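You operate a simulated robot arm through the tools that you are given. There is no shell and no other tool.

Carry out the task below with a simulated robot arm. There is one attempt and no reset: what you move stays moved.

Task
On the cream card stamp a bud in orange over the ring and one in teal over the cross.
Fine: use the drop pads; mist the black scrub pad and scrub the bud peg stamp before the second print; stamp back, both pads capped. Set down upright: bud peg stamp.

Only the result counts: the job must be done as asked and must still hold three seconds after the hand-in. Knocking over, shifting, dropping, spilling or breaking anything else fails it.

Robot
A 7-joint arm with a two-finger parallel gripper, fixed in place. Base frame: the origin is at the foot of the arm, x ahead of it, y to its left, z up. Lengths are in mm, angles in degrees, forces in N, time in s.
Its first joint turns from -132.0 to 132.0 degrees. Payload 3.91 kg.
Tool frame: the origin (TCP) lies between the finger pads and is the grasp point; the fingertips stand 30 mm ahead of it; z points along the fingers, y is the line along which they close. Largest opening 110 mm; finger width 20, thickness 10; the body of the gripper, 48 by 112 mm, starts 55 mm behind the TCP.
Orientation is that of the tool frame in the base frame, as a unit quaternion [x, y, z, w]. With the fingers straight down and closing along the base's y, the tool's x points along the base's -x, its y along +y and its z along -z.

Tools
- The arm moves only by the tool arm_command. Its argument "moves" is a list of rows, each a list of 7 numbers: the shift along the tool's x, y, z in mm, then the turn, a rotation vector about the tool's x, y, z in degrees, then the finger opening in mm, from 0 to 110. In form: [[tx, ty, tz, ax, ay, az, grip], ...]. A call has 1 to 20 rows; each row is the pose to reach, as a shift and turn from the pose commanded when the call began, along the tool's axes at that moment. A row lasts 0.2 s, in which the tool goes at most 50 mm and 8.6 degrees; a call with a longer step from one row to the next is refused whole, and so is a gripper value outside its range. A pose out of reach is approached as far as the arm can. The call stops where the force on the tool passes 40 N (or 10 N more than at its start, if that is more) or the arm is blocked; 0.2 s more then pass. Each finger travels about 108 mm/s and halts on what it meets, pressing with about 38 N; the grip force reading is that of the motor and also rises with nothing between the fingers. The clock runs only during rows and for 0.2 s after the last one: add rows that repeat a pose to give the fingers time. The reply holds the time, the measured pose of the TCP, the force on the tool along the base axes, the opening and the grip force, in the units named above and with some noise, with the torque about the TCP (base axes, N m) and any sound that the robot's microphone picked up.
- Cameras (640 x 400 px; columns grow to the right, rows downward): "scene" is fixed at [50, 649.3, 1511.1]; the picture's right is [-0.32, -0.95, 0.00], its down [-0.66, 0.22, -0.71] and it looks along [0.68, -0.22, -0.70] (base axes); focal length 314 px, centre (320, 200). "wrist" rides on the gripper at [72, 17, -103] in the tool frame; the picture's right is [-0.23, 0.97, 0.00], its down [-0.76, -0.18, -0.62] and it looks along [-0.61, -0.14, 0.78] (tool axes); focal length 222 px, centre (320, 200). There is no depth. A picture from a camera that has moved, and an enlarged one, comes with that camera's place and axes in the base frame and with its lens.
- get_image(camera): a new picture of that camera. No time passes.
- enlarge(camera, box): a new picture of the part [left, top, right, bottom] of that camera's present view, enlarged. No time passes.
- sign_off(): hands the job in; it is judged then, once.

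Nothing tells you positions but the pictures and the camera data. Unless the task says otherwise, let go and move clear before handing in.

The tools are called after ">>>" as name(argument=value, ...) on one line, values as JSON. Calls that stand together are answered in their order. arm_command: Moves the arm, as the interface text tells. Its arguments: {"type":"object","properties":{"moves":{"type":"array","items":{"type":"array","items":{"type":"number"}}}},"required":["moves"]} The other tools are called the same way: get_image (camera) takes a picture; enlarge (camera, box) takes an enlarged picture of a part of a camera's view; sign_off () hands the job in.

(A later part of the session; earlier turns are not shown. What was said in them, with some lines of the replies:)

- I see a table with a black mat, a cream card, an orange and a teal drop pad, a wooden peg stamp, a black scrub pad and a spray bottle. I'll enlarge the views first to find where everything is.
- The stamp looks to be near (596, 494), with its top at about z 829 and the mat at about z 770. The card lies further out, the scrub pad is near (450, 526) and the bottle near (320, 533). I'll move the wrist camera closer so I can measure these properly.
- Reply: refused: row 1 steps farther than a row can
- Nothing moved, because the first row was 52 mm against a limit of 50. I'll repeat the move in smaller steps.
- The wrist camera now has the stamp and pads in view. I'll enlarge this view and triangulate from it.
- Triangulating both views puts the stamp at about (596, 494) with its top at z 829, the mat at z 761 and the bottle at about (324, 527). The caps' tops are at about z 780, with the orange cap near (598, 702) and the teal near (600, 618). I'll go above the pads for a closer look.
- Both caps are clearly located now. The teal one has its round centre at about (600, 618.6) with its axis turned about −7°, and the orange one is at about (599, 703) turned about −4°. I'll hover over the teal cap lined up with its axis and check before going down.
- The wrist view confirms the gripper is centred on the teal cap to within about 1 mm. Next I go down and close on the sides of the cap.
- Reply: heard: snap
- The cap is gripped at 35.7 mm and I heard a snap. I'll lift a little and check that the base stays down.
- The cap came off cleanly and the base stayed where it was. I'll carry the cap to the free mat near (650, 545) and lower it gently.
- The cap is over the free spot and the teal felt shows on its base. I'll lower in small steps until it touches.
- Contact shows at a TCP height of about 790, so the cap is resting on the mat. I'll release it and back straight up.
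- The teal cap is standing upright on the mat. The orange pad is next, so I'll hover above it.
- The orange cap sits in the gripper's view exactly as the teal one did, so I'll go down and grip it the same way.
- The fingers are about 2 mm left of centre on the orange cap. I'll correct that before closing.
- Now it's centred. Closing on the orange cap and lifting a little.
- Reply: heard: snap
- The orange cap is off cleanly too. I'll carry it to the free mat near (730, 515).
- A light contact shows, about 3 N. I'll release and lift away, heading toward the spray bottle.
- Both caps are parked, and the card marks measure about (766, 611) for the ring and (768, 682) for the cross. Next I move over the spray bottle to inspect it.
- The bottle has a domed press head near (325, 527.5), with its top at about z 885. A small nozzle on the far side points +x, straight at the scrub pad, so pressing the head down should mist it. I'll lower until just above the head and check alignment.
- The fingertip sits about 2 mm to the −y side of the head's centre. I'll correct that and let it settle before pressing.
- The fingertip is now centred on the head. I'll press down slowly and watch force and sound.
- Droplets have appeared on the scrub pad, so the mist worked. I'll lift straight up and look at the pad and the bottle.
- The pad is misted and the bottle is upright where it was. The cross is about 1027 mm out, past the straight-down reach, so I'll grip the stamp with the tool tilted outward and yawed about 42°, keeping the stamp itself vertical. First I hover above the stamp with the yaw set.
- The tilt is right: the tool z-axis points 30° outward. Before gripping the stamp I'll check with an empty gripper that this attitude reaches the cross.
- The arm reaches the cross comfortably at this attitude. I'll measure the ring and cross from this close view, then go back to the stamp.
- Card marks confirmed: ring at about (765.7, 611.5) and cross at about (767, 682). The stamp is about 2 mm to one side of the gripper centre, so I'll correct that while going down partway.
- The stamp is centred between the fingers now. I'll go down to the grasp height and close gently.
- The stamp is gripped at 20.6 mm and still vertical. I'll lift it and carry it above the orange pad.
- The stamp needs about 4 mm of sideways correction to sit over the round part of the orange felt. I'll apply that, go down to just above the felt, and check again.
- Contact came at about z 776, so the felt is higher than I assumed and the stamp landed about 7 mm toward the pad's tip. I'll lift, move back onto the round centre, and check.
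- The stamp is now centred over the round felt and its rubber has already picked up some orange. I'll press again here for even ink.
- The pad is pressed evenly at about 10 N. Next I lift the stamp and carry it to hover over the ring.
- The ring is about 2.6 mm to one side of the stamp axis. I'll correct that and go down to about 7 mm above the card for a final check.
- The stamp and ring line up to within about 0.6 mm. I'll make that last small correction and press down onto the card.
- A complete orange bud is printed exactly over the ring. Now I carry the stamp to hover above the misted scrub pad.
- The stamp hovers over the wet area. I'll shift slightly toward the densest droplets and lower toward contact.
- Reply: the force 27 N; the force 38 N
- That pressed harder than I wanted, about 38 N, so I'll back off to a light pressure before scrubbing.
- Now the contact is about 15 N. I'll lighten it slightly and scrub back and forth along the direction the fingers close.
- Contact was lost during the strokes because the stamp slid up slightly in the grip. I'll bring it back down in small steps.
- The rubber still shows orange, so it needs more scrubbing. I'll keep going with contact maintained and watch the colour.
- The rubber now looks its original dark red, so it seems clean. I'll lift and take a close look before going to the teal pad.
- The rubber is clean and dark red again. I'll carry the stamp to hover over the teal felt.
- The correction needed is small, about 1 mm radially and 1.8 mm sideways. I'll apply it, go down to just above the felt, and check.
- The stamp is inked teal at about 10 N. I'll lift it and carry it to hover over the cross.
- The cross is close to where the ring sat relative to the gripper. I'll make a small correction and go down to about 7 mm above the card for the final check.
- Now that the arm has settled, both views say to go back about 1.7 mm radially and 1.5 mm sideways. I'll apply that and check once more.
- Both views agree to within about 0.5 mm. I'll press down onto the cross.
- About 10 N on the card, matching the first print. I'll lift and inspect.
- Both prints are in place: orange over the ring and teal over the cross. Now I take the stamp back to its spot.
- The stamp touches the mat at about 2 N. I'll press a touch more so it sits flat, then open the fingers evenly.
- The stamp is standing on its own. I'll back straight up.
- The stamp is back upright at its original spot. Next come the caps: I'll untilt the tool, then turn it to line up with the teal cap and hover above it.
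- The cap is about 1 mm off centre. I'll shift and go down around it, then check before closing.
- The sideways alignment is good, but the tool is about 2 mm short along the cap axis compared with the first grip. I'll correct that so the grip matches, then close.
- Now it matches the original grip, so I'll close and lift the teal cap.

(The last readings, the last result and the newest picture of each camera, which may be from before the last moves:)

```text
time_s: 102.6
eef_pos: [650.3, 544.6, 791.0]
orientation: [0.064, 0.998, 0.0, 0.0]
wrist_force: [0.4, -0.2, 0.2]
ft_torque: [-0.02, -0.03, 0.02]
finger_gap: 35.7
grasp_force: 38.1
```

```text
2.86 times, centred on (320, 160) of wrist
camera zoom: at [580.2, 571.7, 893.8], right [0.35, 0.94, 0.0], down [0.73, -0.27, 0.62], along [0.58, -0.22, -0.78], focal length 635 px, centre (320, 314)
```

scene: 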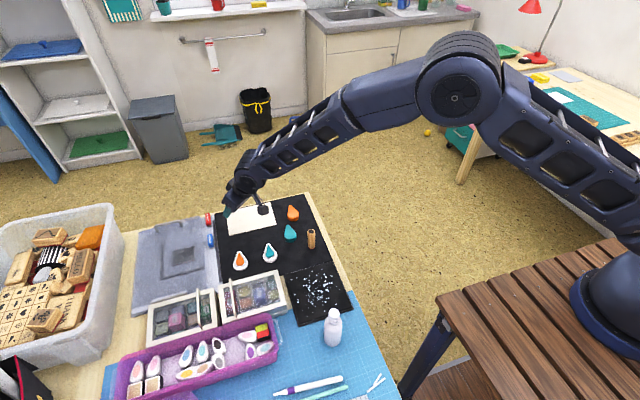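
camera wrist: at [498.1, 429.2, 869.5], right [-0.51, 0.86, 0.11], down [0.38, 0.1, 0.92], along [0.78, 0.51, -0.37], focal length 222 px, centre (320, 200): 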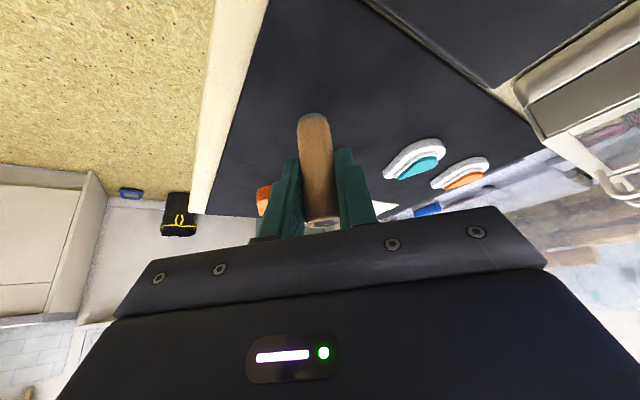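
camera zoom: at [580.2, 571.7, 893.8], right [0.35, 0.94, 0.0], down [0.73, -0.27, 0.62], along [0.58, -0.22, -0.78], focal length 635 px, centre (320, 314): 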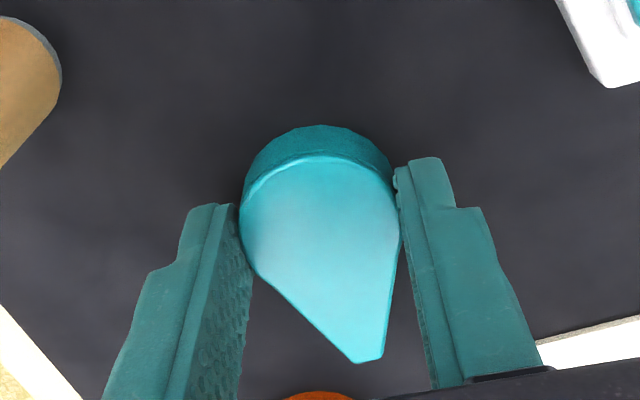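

The cap is gripped about 1.3 mm off lengthwise from the first time, which I'll allow for. Next I lift it, carry it over the teal base, and hover to compare.

>>> arm_command(moves=[[0, 0, -10, 0, 0, 0, 30], [0, 0, -45, 0, 0, 0, 30], [20, 22, -45, 0, 0, 0, 30], [40, 44, -45, 0, 0, 0, 30], [59.7, 66.2, -45, 0, 0, 0, 30], [59.7, 66.2, -32, 0, 0, 0, 30], [59.7, 66.2, -32, 0, 0, 0, 30], [59.7, 66.2, -32, 0, 0, 0, 30]])

>>> enlarge(camera="wrist", box=[220, 80, 420, 230])

>>> enlarge(camera="scene", box=[245, 225, 305, 270])

```text
time_s: 104.4
eef_pos: [600.5, 619.0, 822.2]
orientation: [0.063, 0.998, -0.001, -0.001]
wrist_force: [-0.2, -0.3, 0.0]
ft_torque: [0.04, 0.01, -0.02]
finger_gap: 35.8
grasp_force: 38.1
```

```text
2.67 times, centred on (320, 155) of wrist
camera zoom: at [531.3, 645.6, 925.9], right [0.35, 0.94, 0.0], down [0.73, -0.27, 0.62], along [0.58, -0.22, -0.78], focal length 592 px, centre (320, 320)
```

zoom: 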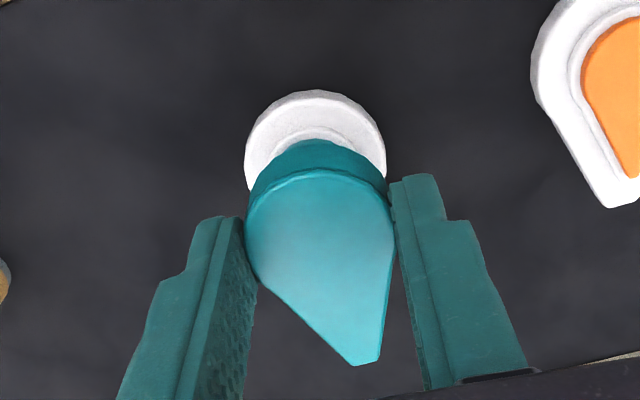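

```text
8.89 times, centred on (275, 248) of scene
camera zoom: at [50.0, 649.3, 1511.1], right [-0.32, -0.95, 0.0], down [-0.66, 0.22, -0.71], along [0.68, -0.22, -0.7], focal length 2791 px, centre (720, -222)
```

zoom: 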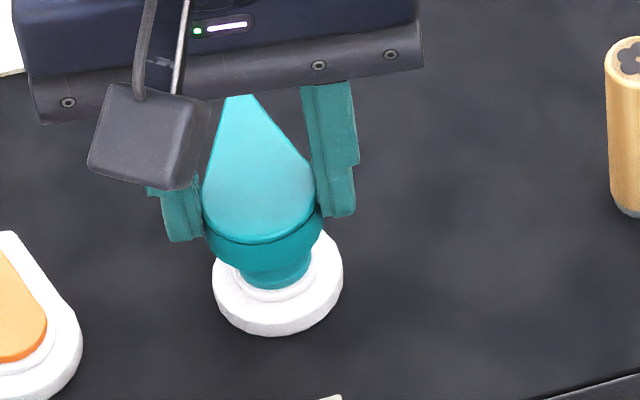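

Both views show the cap about 1.7 mm too far out and 1.4 mm to the left. I'll correct and compare again.

>>> arm_command(moves=[[1.7, -1.4, 0, 0, 0, 0, 30], [1.7, -1.4, 3, 0, 0, 0, 30], [1.7, -1.4, 6, 0, 0, 0, 30], [1.7, -1.4, 6, 0, 0, 0, 30]])

>>> enlarge(camera="wrist", box=[220, 80, 420, 230])

>>> enlarge(camera="scene", box=[245, 225, 305, 270])

```text
time_s: 105.4
eef_pos: [599.0, 618.1, 816.4]
orientation: [0.064, 0.998, 0.0, 0.0]
wrist_force: [0.7, 0.2, -0.4]
ft_torque: [-0.02, -0.01, -0.02]
finger_gap: 35.7
grasp_force: 37.9
```

```text
2.67 times, centred on (320, 155) of wrist
camera zoom: at [528.6, 644.0, 919.6], right [0.35, 0.94, 0.0], down [0.73, -0.27, 0.62], along [0.58, -0.22, -0.78], focal length 592 px, centre (320, 320)
```

zoom: 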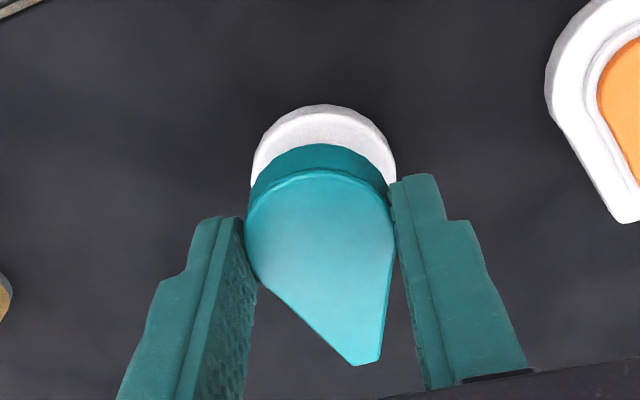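

```text
8.89 times, centred on (275, 248) of scene
camera zoom: at [50.0, 649.3, 1511.1], right [-0.32, -0.95, 0.0], down [-0.66, 0.22, -0.71], along [0.68, -0.22, -0.7], focal length 2791 px, centre (720, -222)
```

zoom: 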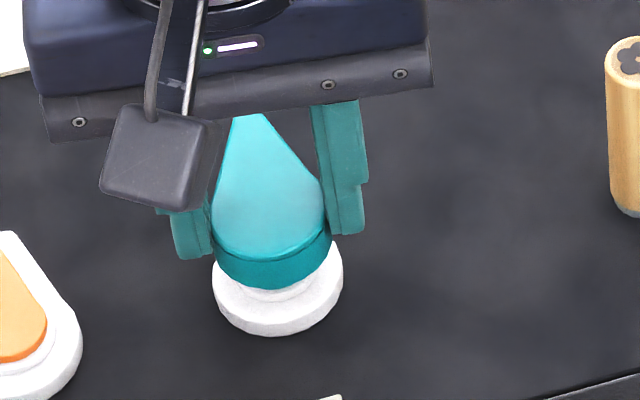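

>>> arm_command(moves=[[-0.5, 0.9, 0, 0, 0, 0, 30], [-0.5, 0.9, 0, 0, 0, 0, 30], [-0.5, 0.9, 3, 0, 0, 0, 30], [-0.5, 0.9, 3, 0, 0, 0, 30]])

>>> enlarge(camera="wrist", box=[220, 80, 420, 230])

>>> enlarge(camera="scene", box=[245, 225, 305, 270])

```text
time_s: 106.4
eef_pos: [600.1, 619.8, 813.3]
orientation: [0.063, 0.998, 0.0, 0.0]
wrist_force: [-1.0, -0.2, -0.6]
ft_torque: [-0.01, 0.01, -0.03]
finger_gap: 35.8
grasp_force: 38.0
```

```text
2.67 times, centred on (320, 155) of wrist
camera zoom: at [528.9, 644.8, 916.9], right [0.35, 0.94, 0.0], down [0.73, -0.27, 0.62], along [0.58, -0.22, -0.78], focal length 592 px, centre (320, 320)
```

zoom: 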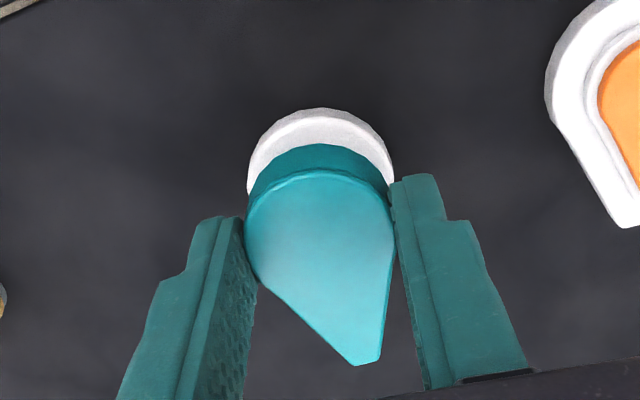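

```text
8.89 times, centred on (275, 248) of scene
camera zoom: at [50.0, 649.3, 1511.1], right [-0.32, -0.95, 0.0], down [-0.66, 0.22, -0.71], along [0.68, -0.22, -0.7], focal length 2791 px, centre (720, -222)
```

zoom: 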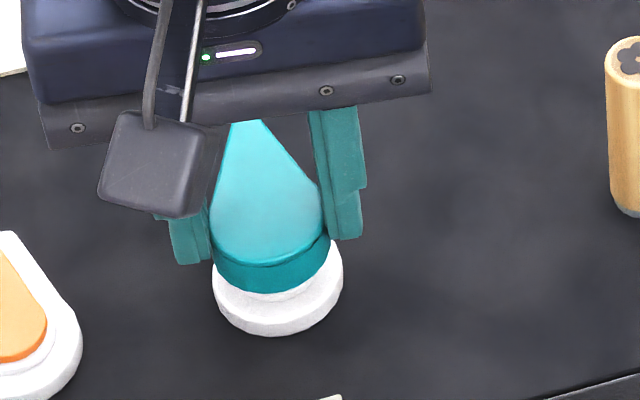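

The cap is centred over the base in both views. I'll lower gradually toward the seat.

>>> arm_command(moves=[[0, 0, 3, 0, 0, 0, 30], [0, 0, 6, 0, 0, 0, 30], [0, 0, 9, 0, 0, 0, 30], [0, 0, 9, 0, 0, 0, 30]])

>>> enlarge(camera="wrist", box=[220, 80, 420, 230])

>>> enlarge(camera="scene", box=[245, 225, 305, 270])

```text
time_s: 107.4
eef_pos: [599.2, 617.1, 804.7]
orientation: [0.063, 0.998, 0.0, -0.001]
wrist_force: [-0.6, -0.3, 0.1]
ft_torque: [0.01, -0.01, 0.04]
finger_gap: 35.5
grasp_force: 38.2
```

```text
2.67 times, centred on (320, 155) of wrist
camera zoom: at [529.1, 644.6, 908.2], right [0.35, 0.94, 0.0], down [0.73, -0.27, 0.62], along [0.58, -0.22, -0.78], focal length 592 px, centre (320, 320)
```

zoom: 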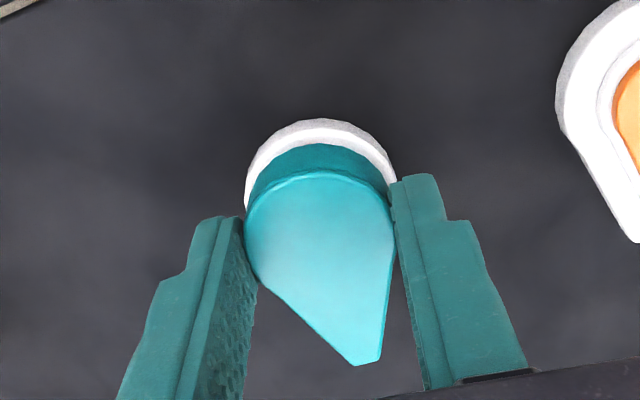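

```text
8.89 times, centred on (275, 248) of scene
camera zoom: at [50.0, 649.3, 1511.1], right [-0.32, -0.95, 0.0], down [-0.66, 0.22, -0.71], along [0.68, -0.22, -0.7], focal length 2791 px, centre (720, -222)
```

zoom: 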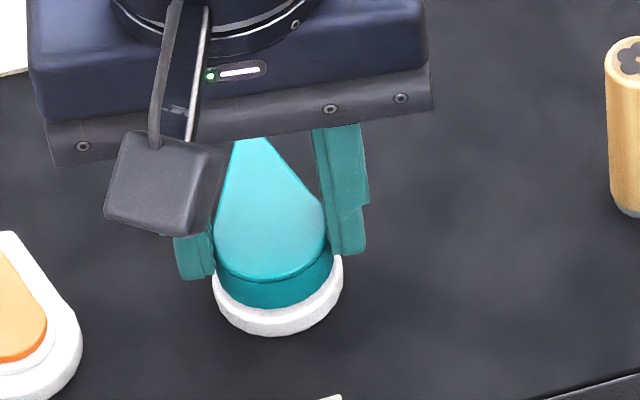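

>>> arm_command(moves=[[0, 0, 1.5, 0, 0, 0, 30], [0, 0, 3, 0, 0, 0, 30], [0, 0, 3, 0, 0, 0, 30]])

```text
time_s: 108.2
eef_pos: [598.0, 617.8, 802.9]
orientation: [0.064, 0.998, 0.0, 0.0]
wrist_force: [0.7, -0.1, -0.1]
ft_torque: [0.0, 0.03, 0.01]
finger_gap: 35.8
grasp_force: 38.5
```

>>> arm_command(moves=[[0, 0, 0.7, 0, 0, 0, 30], [0, 0, 1.4, 0, 0, 0, 30], [0, 0, 1.4, 0, 0, 0, 30]])

>>> enlarge(camera="wrist", box=[220, 80, 420, 230])

>>> enlarge(camera="scene", box=[245, 225, 305, 270])

```text
time_s: 109.0
eef_pos: [598.5, 619.1, 801.6]
orientation: [0.063, 0.998, 0.0, 0.0]
wrist_force: [0.5, 0.3, 0.8]
ft_torque: [-0.02, -0.02, -0.01]
finger_gap: 36.0
grasp_force: 37.8
```

```text
2.67 times, centred on (320, 155) of wrist
camera zoom: at [528.6, 645.0, 903.7], right [0.35, 0.94, 0.0], down [0.73, -0.27, 0.62], along [0.58, -0.22, -0.78], focal length 592 px, centre (320, 320)
```

zoom: 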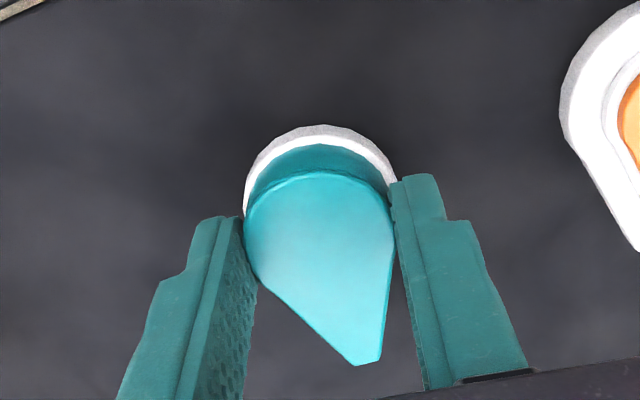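

```text
8.89 times, centred on (275, 248) of scene
camera zoom: at [50.0, 649.3, 1511.1], right [-0.32, -0.95, 0.0], down [-0.66, 0.22, -0.71], along [0.68, -0.22, -0.7], focal length 2791 px, centre (720, -222)
```

zoom: 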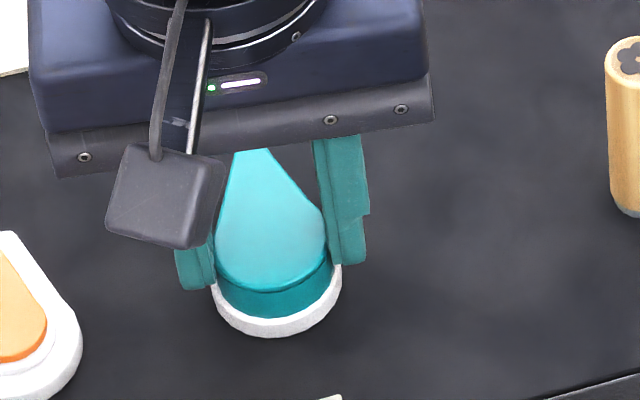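

>>> arm_command(moves=[[0, 0, 0.6, 0, 0, 0, 30], [0, 0, 0.6, 0, 0, 0, 30]])

```text
time_s: 109.6
eef_pos: [598.6, 618.8, 800.0]
orientation: [0.064, 0.998, -0.001, 0.0]
wrist_force: [-1.1, -0.5, 5.0]
ft_torque: [0.01, 0.02, 0.0]
finger_gap: 36.1
grasp_force: 38.2
```

>>> arm_command(moves=[[0, 0, 0.6, 0, 0, 0, 30], [0, 0, 0.6, 0, 0, 0, 30]])

```text
time_s: 110.2
eef_pos: [599.0, 618.9, 801.0]
orientation: [0.063, 0.998, 0.001, -0.001]
wrist_force: [0.8, 2.8, 11.8]
ft_torque: [0.07, -0.01, 0.02]
finger_gap: 35.9
grasp_force: 38.3
```

>>> arm_command(moves=[[0, 0, 0.6, 0, 0, 0, 30], [0, 0, 0.6, 0, 0, 0, 30]])

>>> enlarge(camera="scene", box=[245, 225, 305, 270])

>>> enlarge(camera="wrist", box=[220, 80, 420, 230])

```text
time_s: 110.8
eef_pos: [599.0, 617.5, 800.4]
orientation: [0.064, 0.998, 0.001, 0.001]
wrist_force: [-1.9, -2.2, 26.2]
ft_torque: [-0.16, -0.04, -0.07]
finger_gap: 35.8
grasp_force: 38.2
```

```text
8.89 times, centred on (275, 248) of scene
camera zoom: at [50.0, 649.3, 1511.1], right [-0.32, -0.95, 0.0], down [-0.66, 0.22, -0.71], along [0.68, -0.22, -0.7], focal length 2791 px, centre (720, -222)
```

zoom: 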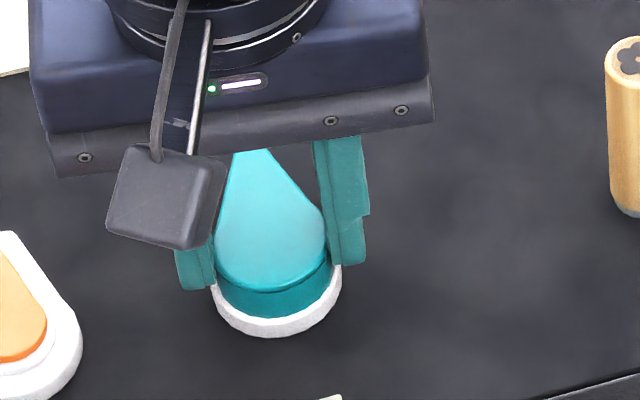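

```text
2.67 times, centred on (320, 155) of wrist
camera zoom: at [528.8, 644.9, 903.1], right [0.35, 0.94, 0.0], down [0.73, -0.27, 0.62], along [0.58, -0.22, -0.78], focal length 592 px, centre (320, 320)
```

zoom: 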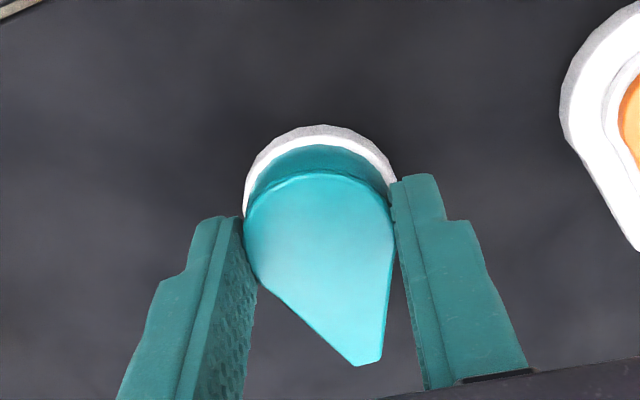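

The cap sits flush, just as it looked at first, and more force doesn't move it. I'll ease off, release, and look.

>>> arm_command(moves=[[0, 0, -1, 0, 0, 0, 30], [0, 0, -1.2, 0, 0, 0, 36], [0, 0, -1.2, 0, 0, 0, 42], [0, 0, -1.2, 0, 0, 0, 50], [0, 0, -1.2, 0, 0, 0, 60], [0, 0, -1.2, 0, 0, 0, 60]])

>>> enlarge(camera="wrist", box=[220, 80, 420, 230])

```text
time_s: 112.2
eef_pos: [598.6, 618.5, 798.4]
orientation: [0.063, 0.998, 0.0, 0.001]
wrist_force: [-0.4, 0.5, 0.7]
ft_torque: [0.02, 0.01, -0.02]
finger_gap: 60.0
grasp_force: 0.0
heard: snap
```

```text
2.67 times, centred on (320, 155) of wrist
camera zoom: at [528.7, 644.8, 902.4], right [0.35, 0.94, 0.0], down [0.73, -0.27, 0.62], along [0.58, -0.22, -0.78], focal length 592 px, centre (320, 320)
```

zoom: 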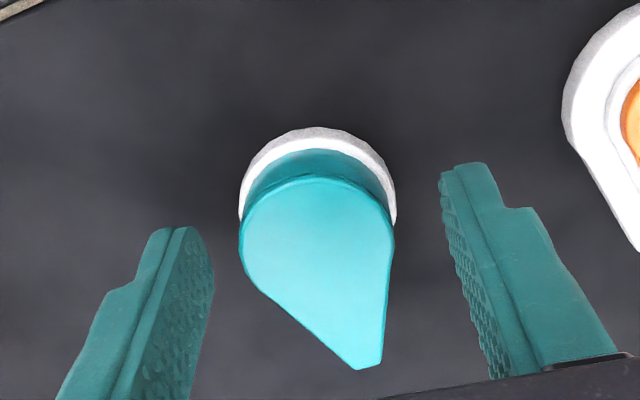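

A snap was heard, so the teal cap is latched. I'll lift off and go to the orange cap.

>>> arm_command(moves=[[0, 0, -20, 0, 0, 0, 60], [0, 0, -60, 0, 0, 0, 60], [-35.6, -21.4, -60, 0, 0, -1, 60], [-71.1, -42.9, -60, 0, 0, -2, 60], [-106.7, -64.3, -60, 0, 0, -3, 60], [-142.2, -85.7, -50, 0, 0, -3.5, 60], [-142.2, -85.7, -40, 0, 0, -3.5, 60], [-142.2, -85.7, -40, 0, 0, -3.5, 60], [-142.2, -85.7, -40, 0, 0, -3.5, 60]])

>>> enlarge(camera="wrist", box=[220, 80, 420, 230])

>>> enlarge(camera="scene", box=[220, 200, 320, 275])

```text
time_s: 114.2
eef_pos: [728.7, 515.4, 840.1]
orientation: [0.033, 0.999, 0.0, -0.001]
wrist_force: [-0.8, -0.4, 0.5]
ft_torque: [0.0, -0.01, 0.0]
finger_gap: 60.0
grasp_force: 0.1
```

```text
2.67 times, centred on (320, 155) of wrist
camera zoom: at [657.0, 537.8, 942.5], right [0.29, 0.96, 0.0], down [0.75, -0.23, 0.62], along [0.6, -0.18, -0.78], focal length 592 px, centre (320, 320)
```

zoom: 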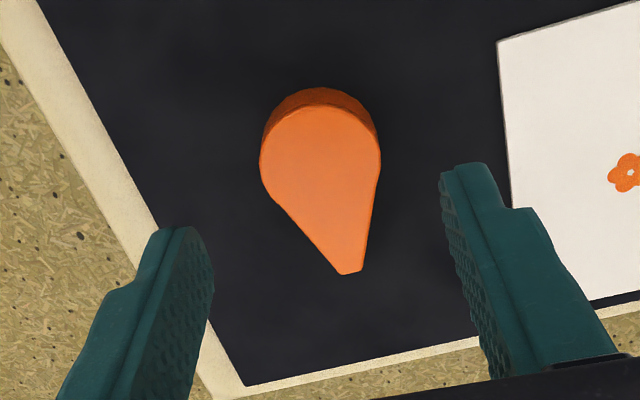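

```text
5.33 times, centred on (270, 238) of scene
camera zoom: at [50.0, 649.3, 1511.1], right [-0.32, -0.95, 0.0], down [-0.66, 0.22, -0.71], along [0.68, -0.22, -0.7], focal length 1674 px, centre (587, 0)
```

zoom: 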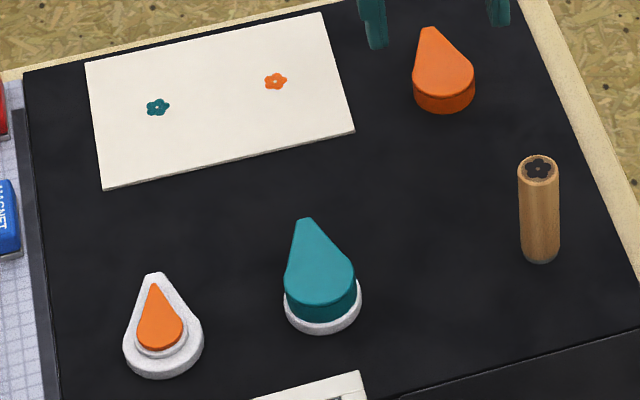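

The teal pad is capped properly. The gripper is centred over the orange cap, so I'll go down around it.

>>> arm_command(moves=[[0, 0, 25, 0, 0, 0, 60], [0, 0, 49.3, 0, 0, 0, 60], [0, 0, 49.3, 0, 0, 0, 60], [0, 0, 49.3, 0, 0, 0, 60]])

>>> enlarge(camera="wrist", box=[220, 80, 420, 230])

```text
time_s: 115.2
eef_pos: [730.0, 515.2, 791.1]
orientation: [0.032, 0.999, -0.001, 0.0]
wrist_force: [-0.3, 0.1, 0.3]
ft_torque: [-0.03, 0.01, -0.01]
finger_gap: 59.8
grasp_force: 0.1
```

```text
2.67 times, centred on (320, 155) of wrist
camera zoom: at [657.6, 537.3, 894.0], right [0.29, 0.96, 0.0], down [0.75, -0.23, 0.62], along [0.6, -0.18, -0.78], focal length 592 px, centre (320, 320)
```

zoom: 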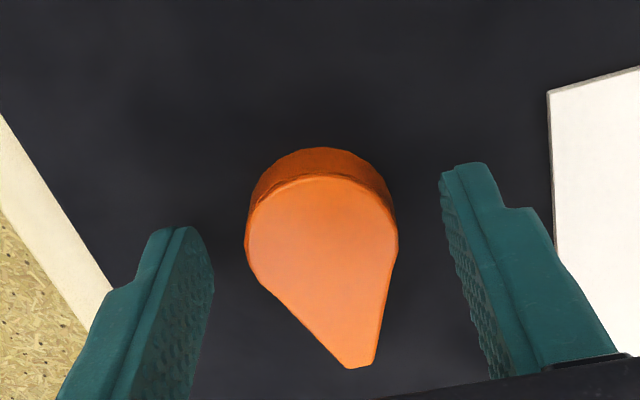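

It matches the original grip exactly. I'll close, lift, and carry it over the orange base.

>>> arm_command(moves=[[0, 0, 0, 0, 0, 0, 50], [0, 0, 0, 0, 0, 0, 42], [0, 0, 0, 0, 0, 0, 38], [0, 0, 0, 0, 0, 0, 30], [0, 0, 0, 0, 0, 0, 30]])

>>> enlarge(camera="wrist", box=[220, 80, 420, 230])

```text
time_s: 116.4
eef_pos: [729.9, 514.9, 791.2]
orientation: [0.033, 0.999, 0.0, 0.0]
wrist_force: [-0.8, 0.5, 0.4]
ft_torque: [0.01, -0.04, 0.0]
finger_gap: 35.7
grasp_force: 38.3
```

```text
2.67 times, centred on (320, 155) of wrist
camera zoom: at [657.6, 537.3, 894.2], right [0.29, 0.96, 0.0], down [0.75, -0.23, 0.62], along [0.6, -0.18, -0.78], focal length 592 px, centre (320, 320)
```

zoom: 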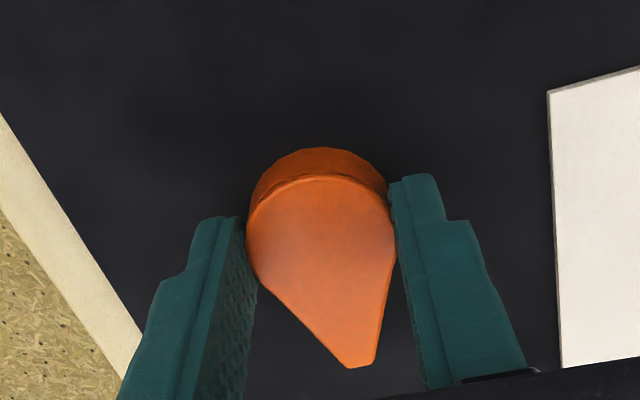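

>>> arm_command(moves=[[0, 0, -15, 0, 0, 0, 30], [0, 0, -55, 0, 0, 0, 30], [28.8, 35.6, -55, 0, 0, 0, 30], [57.5, 71.2, -55, 0, 0, 0, 30], [86.3, 106.7, -55, 0, 0, 0, 30], [115, 142.3, -55, 0, 0, 0, 30], [143.75, 177.9, -50, 0, 0, 0, 30], [143.75, 177.9, -32.3, 0, 0, 0, 30], [143.75, 177.9, -32.3, 0, 0, 0, 30], [143.75, 177.9, -32.3, 0, 0, 0, 30]])

>>> enlarge(camera="wrist", box=[220, 80, 420, 230])

>>> enlarge(camera="scene", box=[215, 230, 275, 275])

```text
time_s: 118.6
eef_pos: [598.8, 703.9, 824.0]
orientation: [0.033, 0.999, 0.0, 0.0]
wrist_force: [0.1, 0.0, -0.8]
ft_torque: [-0.01, -0.04, -0.01]
finger_gap: 35.6
grasp_force: 38.2
```

```text
2.67 times, centred on (320, 155) of wrist
camera zoom: at [526.8, 726.8, 926.0], right [0.29, 0.96, 0.0], down [0.75, -0.23, 0.62], along [0.6, -0.18, -0.78], focal length 592 px, centre (320, 320)
```

zoom: 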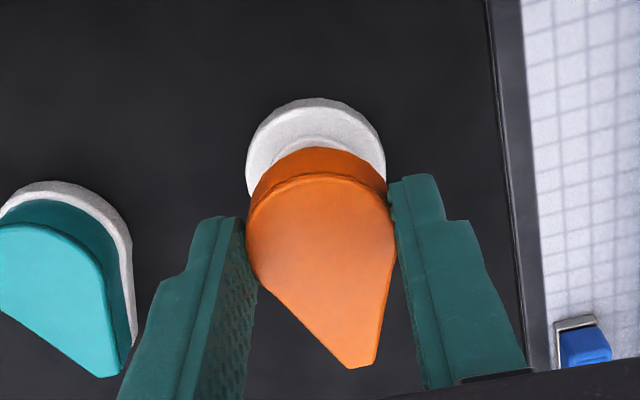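

```text
8.89 times, centred on (245, 252) of scene
camera zoom: at [50.0, 649.3, 1511.1], right [-0.32, -0.95, 0.0], down [-0.66, 0.22, -0.71], along [0.68, -0.22, -0.7], focal length 2791 px, centre (987, -267)
```

zoom: 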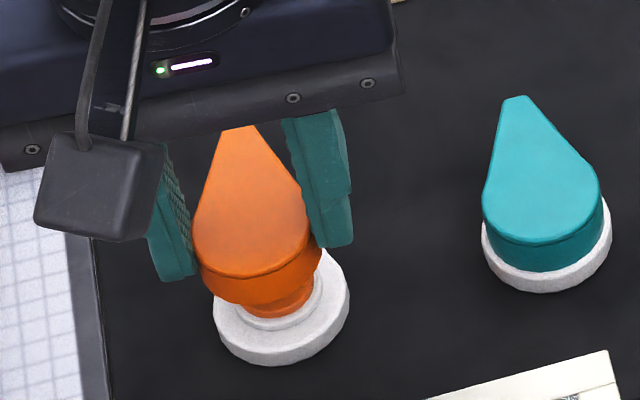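

The base looks about 2 mm off sideways, but the arm may still be settling. I'll wait a moment and look again.

>>> arm_command(moves=[[0, 0, 0, 0, 0, 0, 30], [0, 0, 0, 0, 0, 0, 30], [0, 0, 0, 0, 0, 0, 30]])

>>> enlarge(camera="wrist", box=[220, 80, 420, 230])

```text
time_s: 119.4
eef_pos: [598.0, 704.2, 822.4]
orientation: [0.033, 0.999, 0.0, 0.001]
wrist_force: [0.7, 0.1, -0.1]
ft_torque: [-0.05, -0.02, 0.03]
finger_gap: 35.7
grasp_force: 37.8
```

```text
2.67 times, centred on (320, 155) of wrist
camera zoom: at [526.8, 726.7, 926.0], right [0.29, 0.96, 0.0], down [0.75, -0.23, 0.62], along [0.6, -0.18, -0.78], focal length 592 px, centre (320, 320)
```

zoom: 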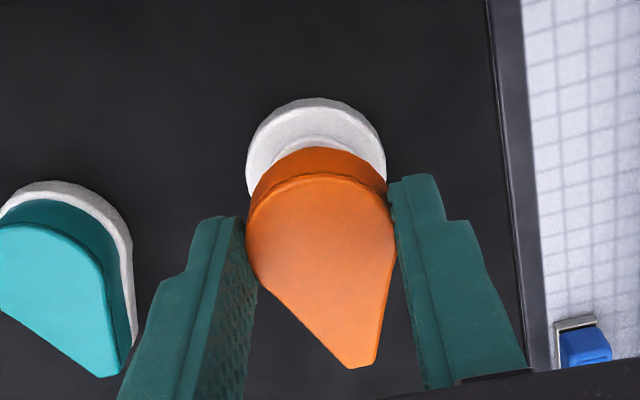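

>>> arm_command(moves=[[0.4, -2, 0, 0, 0, 0, 30], [0.4, -2, 3, 0, 0, 0, 30], [0.4, -2, 6, 0, 0, 0, 30], [0.4, -2, 6, 0, 0, 0, 30]])

>>> enlarge(camera="wrist", box=[220, 80, 420, 230])

>>> enlarge(camera="scene", box=[215, 230, 275, 275])

```text
time_s: 120.4
eef_pos: [596.2, 701.0, 816.6]
orientation: [0.033, 0.999, 0.0, 0.0]
wrist_force: [0.6, 0.2, -1.2]
ft_torque: [0.02, 0.05, 0.02]
finger_gap: 35.7
grasp_force: 38.2
```

```text
2.67 times, centred on (320, 155) of wrist
camera zoom: at [525.3, 723.2, 919.8], right [0.29, 0.96, 0.0], down [0.75, -0.23, 0.62], along [0.6, -0.18, -0.78], focal length 592 px, centre (320, 320)
```

zoom: 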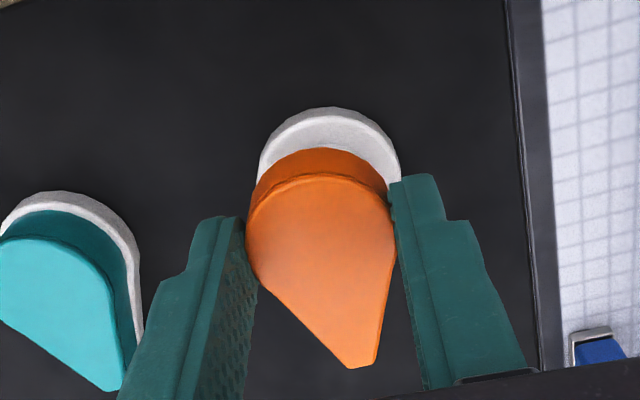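

```text
8.89 times, centred on (245, 252) of scene
camera zoom: at [50.0, 649.3, 1511.1], right [-0.32, -0.95, 0.0], down [-0.66, 0.22, -0.71], along [0.68, -0.22, -0.7], focal length 2791 px, centre (987, -267)
```

zoom: 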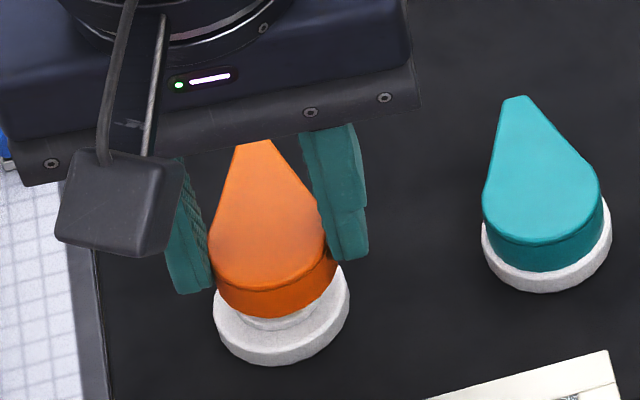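

The move overshot by about 2 mm, so there's some slack when the direction reverses. I'll step partway back and look.

>>> arm_command(moves=[[0, 1.5, 0, 0, 0, 0, 30], [0, 1.5, 0, 0, 0, 0, 30], [0, 1.5, 0, 0, 0, 0, 30]])

>>> enlarge(camera="wrist", box=[220, 80, 420, 230])

>>> enlarge(camera="scene", box=[215, 230, 275, 275])

```text
time_s: 121.2
eef_pos: [597.9, 702.5, 815.8]
orientation: [0.033, 0.999, 0.0, 0.001]
wrist_force: [0.2, -0.7, 0.2]
ft_torque: [0.03, 0.0, 0.02]
finger_gap: 35.4
grasp_force: 38.2
```

```text
2.67 times, centred on (320, 155) of wrist
camera zoom: at [525.4, 724.3, 919.6], right [0.29, 0.96, 0.0], down [0.75, -0.23, 0.62], along [0.6, -0.18, -0.78], focal length 592 px, centre (320, 320)
```

zoom: 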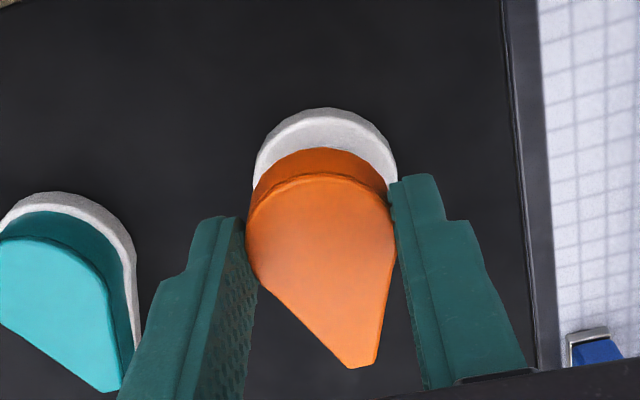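

```text
8.89 times, centred on (245, 252) of scene
camera zoom: at [50.0, 649.3, 1511.1], right [-0.32, -0.95, 0.0], down [-0.66, 0.22, -0.71], along [0.68, -0.22, -0.7], focal length 2791 px, centre (987, -267)
```

zoom: 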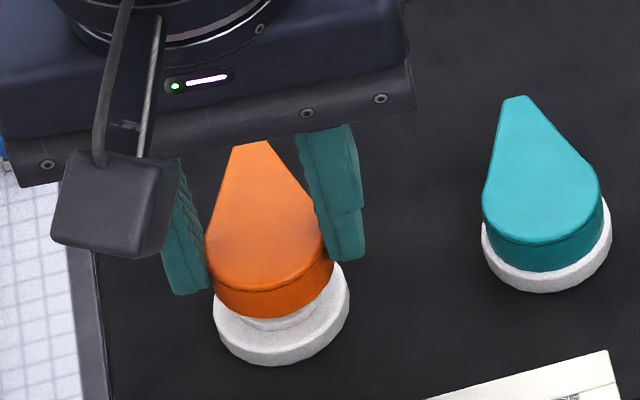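

>>> arm_command(moves=[[0, 0.9, 0, 0, 0, 0, 30], [0, 0.9, 2, 0, 0, 0, 30], [0, 0.9, 4, 0, 0, 0, 30], [0, 0.9, 4, 0, 0, 0, 30]])

>>> enlarge(camera="wrist", box=[220, 80, 420, 230])

>>> enlarge(camera="scene", box=[215, 230, 275, 275])

```text
time_s: 122.2
eef_pos: [597.3, 703.5, 811.1]
orientation: [0.033, 0.999, 0.0, 0.0]
wrist_force: [0.1, -0.7, -0.2]
ft_torque: [0.0, 0.02, -0.02]
finger_gap: 35.4
grasp_force: 37.9
```

```text
2.67 times, centred on (320, 155) of wrist
camera zoom: at [525.7, 725.1, 914.8], right [0.29, 0.96, 0.0], down [0.75, -0.23, 0.62], along [0.6, -0.18, -0.78], focal length 592 px, centre (320, 320)
```

zoom: 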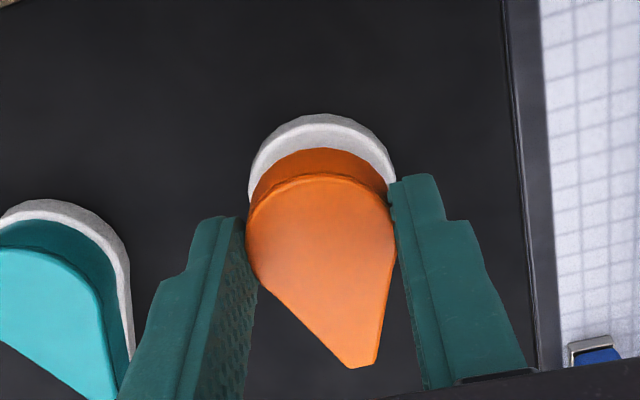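

```text
8.89 times, centred on (245, 252) of scene
camera zoom: at [50.0, 649.3, 1511.1], right [-0.32, -0.95, 0.0], down [-0.66, 0.22, -0.71], along [0.68, -0.22, -0.7], focal length 2791 px, centre (987, -267)
```

zoom: 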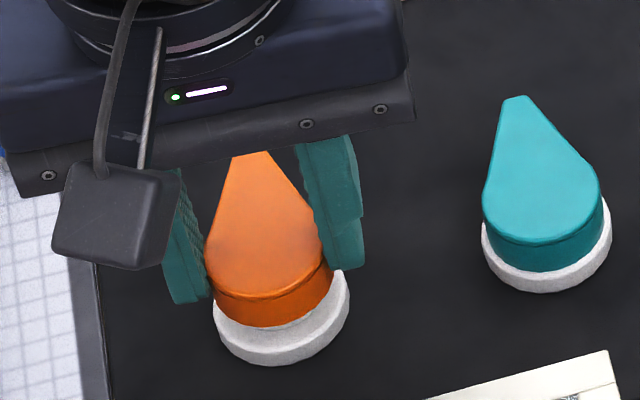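

The cap is centred over the orange base, and the measured pose matches where I picked it. Lowering now.

>>> arm_command(moves=[[0, 0, 3, 0, 0, 0, 30], [0, 0, 6, 0, 0, 0, 30], [0, 0, 9, 0, 0, 0, 30], [0, 0, 9, 0, 0, 0, 30]])

>>> enlarge(camera="wrist", box=[220, 80, 420, 230])

>>> enlarge(camera="scene", box=[215, 230, 275, 275])

```text
time_s: 123.2
eef_pos: [597.7, 703.2, 804.0]
orientation: [0.033, 0.999, 0.0, -0.001]
wrist_force: [0.7, -0.2, 0.3]
ft_torque: [0.0, 0.0, -0.02]
finger_gap: 35.7
grasp_force: 37.8
```

```text
2.67 times, centred on (320, 155) of wrist
camera zoom: at [525.9, 725.3, 906.2], right [0.29, 0.96, 0.0], down [0.75, -0.23, 0.62], along [0.6, -0.18, -0.78], focal length 592 px, centre (320, 320)
```

zoom: 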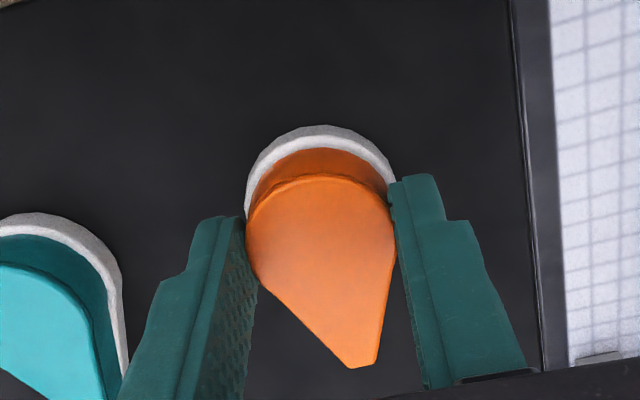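

```text
8.89 times, centred on (245, 252) of scene
camera zoom: at [50.0, 649.3, 1511.1], right [-0.32, -0.95, 0.0], down [-0.66, 0.22, -0.71], along [0.68, -0.22, -0.7], focal length 2791 px, centre (987, -267)
```

zoom: 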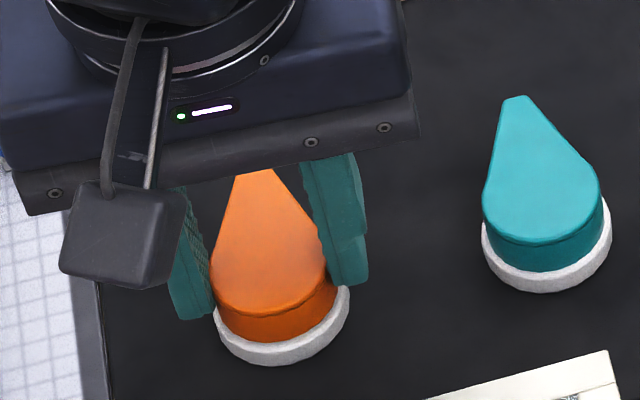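

>>> arm_command(moves=[[0, 0, 1.2, 0, 0, 0, 30], [0, 0, 2.5, 0, 0, 0, 30], [0, 0, 2.5, 0, 0, 0, 30]])

```text
time_s: 124.0
eef_pos: [597.3, 702.2, 801.7]
orientation: [0.034, 0.999, 0.001, 0.0]
wrist_force: [2.8, 0.0, 7.6]
ft_torque: [-0.01, -0.18, 0.01]
finger_gap: 35.5
grasp_force: 38.5
heard: snap
```

A snap was heard at about 8 N. I'll check it's seated before letting go.

>>> enlarge(camera="scene", box=[215, 230, 275, 275])

>>> enlarge(camera="wrist", box=[220, 80, 420, 230])

```text
8.89 times, centred on (245, 252) of scene
camera zoom: at [50.0, 649.3, 1511.1], right [-0.32, -0.95, 0.0], down [-0.66, 0.22, -0.71], along [0.68, -0.22, -0.7], focal length 2791 px, centre (987, -267)
```

zoom: 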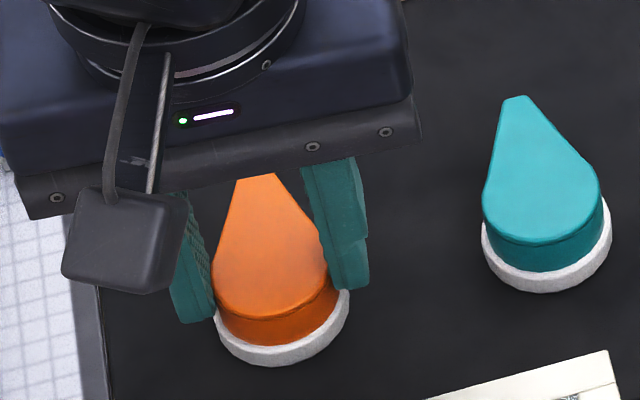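

```text
2.67 times, centred on (320, 155) of wrist
camera zoom: at [525.7, 725.1, 904.2], right [0.29, 0.96, 0.0], down [0.75, -0.23, 0.62], along [0.6, -0.18, -0.78], focal length 592 px, centre (320, 320)
```

zoom: 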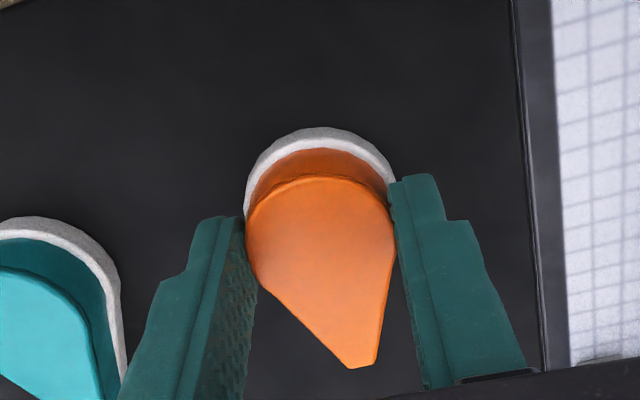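

>>> arm_command(moves=[[0, 0, 0.6, 0, 0, 0, 30], [0, 0, 0.6, 0, 0, 0, 30]])

```text
time_s: 124.6
eef_pos: [597.6, 702.9, 801.3]
orientation: [0.033, 0.999, 0.001, 0.0]
wrist_force: [6.4, 3.0, 14.2]
ft_torque: [0.06, -0.3, -0.05]
finger_gap: 35.6
grasp_force: 38.0
```

It's firmly seated. I'll relax, release, and lift straight up.

>>> arm_command(moves=[[0, 0, -0.7, 0, 0, 0, 30], [0, 0, -0.7, 0, 0, 0, 36], [0, 0, -0.7, 0, 0, 0, 42], [0, 0, -0.7, 0, 0, 0, 50], [0, 0, -0.7, 0, 0, 0, 60], [0, 0, -0.7, 0, 0, 0, 60]])

>>> enlarge(camera="wrist", box=[220, 80, 420, 230])

```text
time_s: 126.0
eef_pos: [596.2, 702.5, 800.4]
orientation: [0.033, 0.999, 0.0, 0.0]
wrist_force: [-0.7, -0.4, -0.2]
ft_torque: [0.02, 0.02, 0.0]
finger_gap: 60.1
grasp_force: 0.0
```

```text
2.67 times, centred on (320, 155) of wrist
camera zoom: at [525.1, 724.7, 903.8], right [0.29, 0.96, 0.0], down [0.75, -0.23, 0.62], along [0.6, -0.18, -0.78], focal length 592 px, centre (320, 320)
```

zoom: 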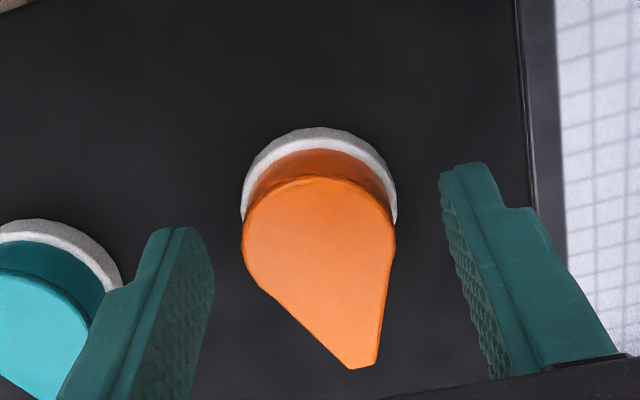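

>>> arm_command(moves=[[0, 0, -20, 0, 0, 0, 60], [0, 0, -60, 0, 0, 0, 60], [0, 0, -105, 0, 0, 0, 60], [0, 0, -150, 0, 0, 0, 60], [40, -20, -170, 0, 0, 0, 60], [80, -50, -180, 0, 0, 0, 60], [110, -85, -190, 0, 0, 0, 60], [110, -85, -190, 0, 0, 0, 60]])

>>> get_image(camera="scene")

>>> enlarge(camera="scene", box=[210, 190, 350, 290])

>>> get_image(camera="wrist")

```text
refused: row 6 steps farther than a row can; nothing moved
```

```text
taken
```

scene: 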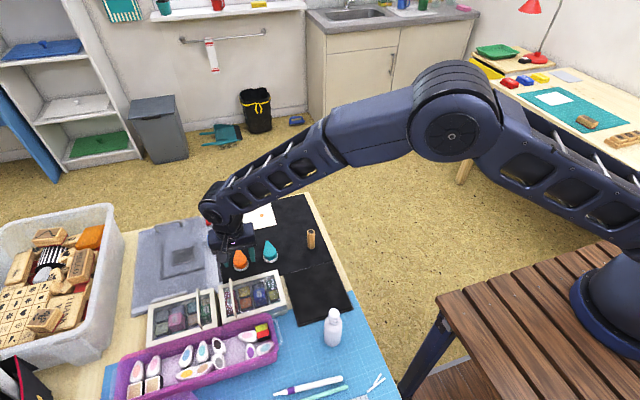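

```text
4.00 times, centred on (280, 240) of scene
camera zoom: at [50.0, 649.3, 1511.1], right [-0.32, -0.95, 0.0], down [-0.66, 0.22, -0.71], along [0.68, -0.22, -0.7], focal length 1256 px, centre (480, 40)
```

zoom: 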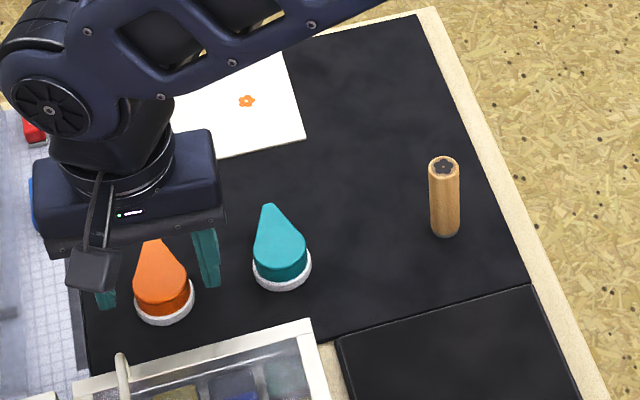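

```text
taken
camera wrist: at [525.1, 724.7, 903.8], right [0.29, 0.96, 0.0], down [0.75, -0.23, 0.62], along [0.6, -0.18, -0.78], focal length 222 px, centre (320, 200)
```

wrist: 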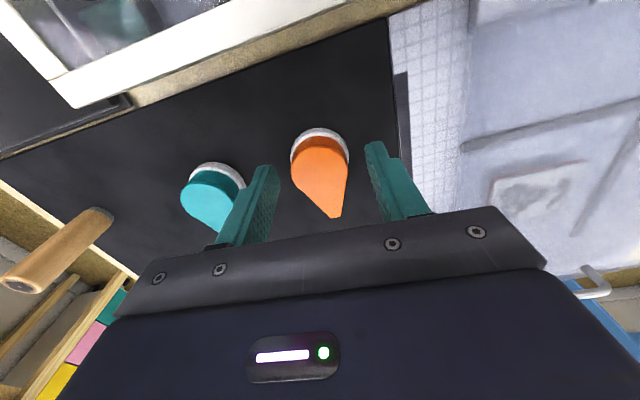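

The retreat was refused because one step was too long. The droplets on the pad have since dried, but the scrub was finished while it was wet. I'll repeat the retreat with shorter steps.

>>> arm_command(moves=[[0, 0, -20, 0, 0, 0, 60], [0, 0, -60, 0, 0, 0, 60], [0, 0, -100, 0, 0, 0, 60], [0, 0, -140, 0, 0, 0, 60], [25, -20, -160, 0, 0, 0, 60], [50, -50, -170, 0, 0, 0, 60], [75, -85, -180, 0, 0, 0, 60], [100, -120, -190, 0, 0, 0, 60], [120, -155, -200, 0, 0, 0, 60], [120, -155, -200, 0, 0, 0, 60]])

>>> get_image(camera="scene")

>>> enlarge(camera="scene", box=[210, 190, 350, 290])

>>> get_image(camera="wrist")

```text
time_s: 128.2
eef_pos: [466.2, 555.6, 1000.6]
orientation: [0.033, 0.999, 0.0, 0.0]
wrist_force: [-0.7, -0.5, -1.0]
ft_torque: [0.0, -0.02, 0.01]
finger_gap: 60.3
grasp_force: 0.0
```

```text
taken
```

scene: 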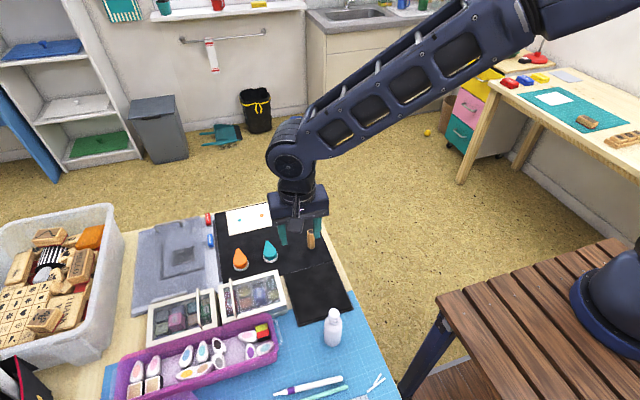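

```text
4.00 times, centred on (280, 240) of scene
camera zoom: at [50.0, 649.3, 1511.1], right [-0.32, -0.95, 0.0], down [-0.66, 0.22, -0.71], along [0.68, -0.22, -0.7], focal length 1256 px, centre (480, 40)
```

zoom: 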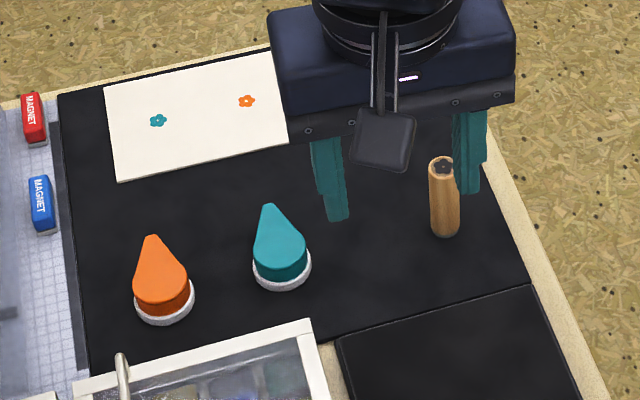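

```text
taken
camera wrist: at [395.1, 578.0, 1103.9], right [0.29, 0.96, 0.0], down [0.75, -0.23, 0.62], along [0.6, -0.18, -0.78], focal length 222 px, centre (320, 200)
```

wrist: 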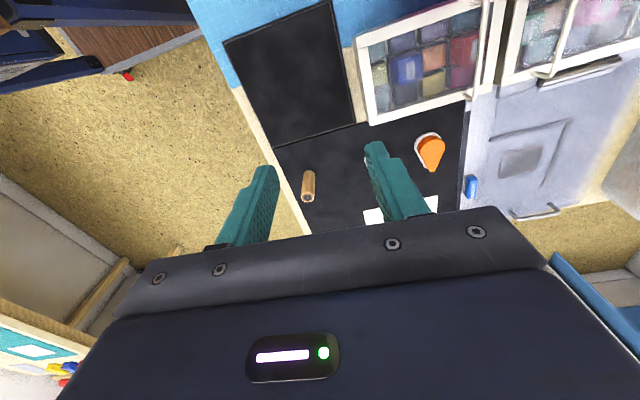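

Everything looks done. One close check of the caps, prints and bottle before handing in.

>>> enlarge(camera="scene", box=[220, 230, 290, 275])

>>> enlarge(camera="scene", box=[215, 195, 285, 240])

>>> enlarge(camera="scene", box=[304, 300, 364, 350])

```text
8.89 times, centred on (255, 252) of scene
camera zoom: at [50.0, 649.3, 1511.1], right [-0.32, -0.95, 0.0], down [-0.66, 0.22, -0.71], along [0.68, -0.22, -0.7], focal length 2791 px, centre (898, -267)
```

zoom: 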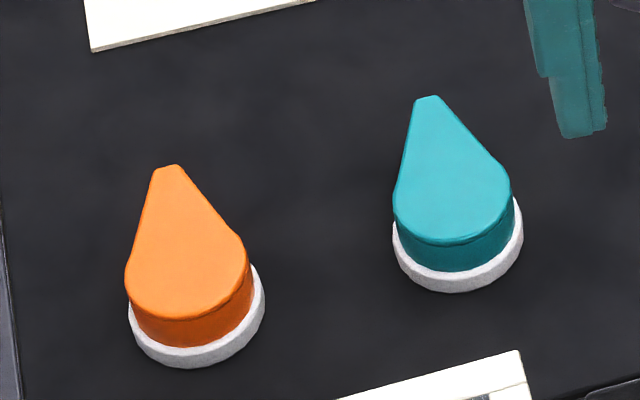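

```text
8.89 times, centred on (250, 218) of scene
camera zoom: at [50.0, 649.3, 1511.1], right [-0.32, -0.95, 0.0], down [-0.66, 0.22, -0.71], along [0.68, -0.22, -0.7], focal length 2791 px, centre (942, 44)
```

zoom: 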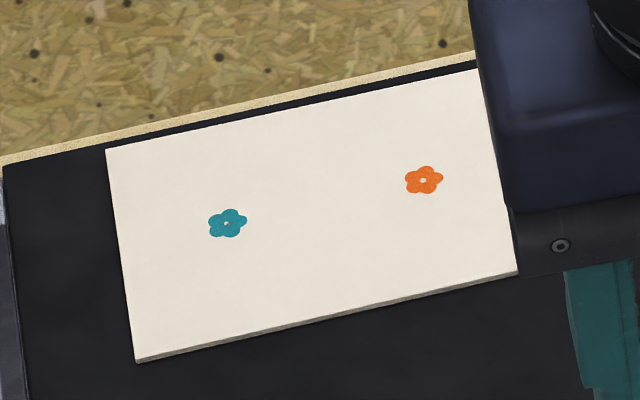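

```text
8.00 times, centred on (334, 325) of scene
camera zoom: at [50.0, 649.3, 1511.1], right [-0.32, -0.95, 0.0], down [-0.66, 0.22, -0.71], along [0.68, -0.22, -0.7], focal length 2512 px, centre (208, -800)
```

zoom: 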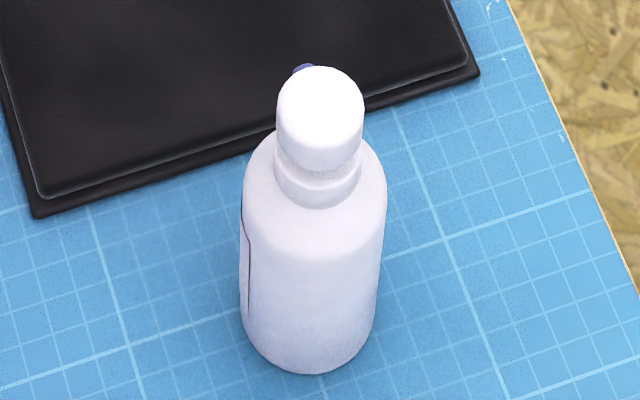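

The orange bud is over the ring and the teal bud over the cross. Both pads are capped, the stamp is back upright at its spot, the bottle hasn't moved, and the gripper is empty and clear. I'm handing in.

>>> sign_off()

```text
The job is handed in.
```

I've handed the job in. The cream card has a full orange bud over the ring and a full teal bud over the cross, each within about 1 mm of its mark.

- **Cleaning:** I misted the scrub pad once and scrubbed the stamp before the second print. The rubber went from orange back to its original dark red. I pressed too hard at first, about 38 N, and the stamp slid up about 2 mm in the grip. The second print still came out whole.
- **Stamp:** It stands upright within about 1 mm of where it started. I didn't scrub it again after the teal print, so it still has a little teal on the rubber.
- **Pads:** Both caps are back on, and I heard each one snap. The orange and teal pads each ended up about 1 mm from where they started.
- **Everything else:** In the last pictures the card and bottle are where they were, and nothing was knocked over.
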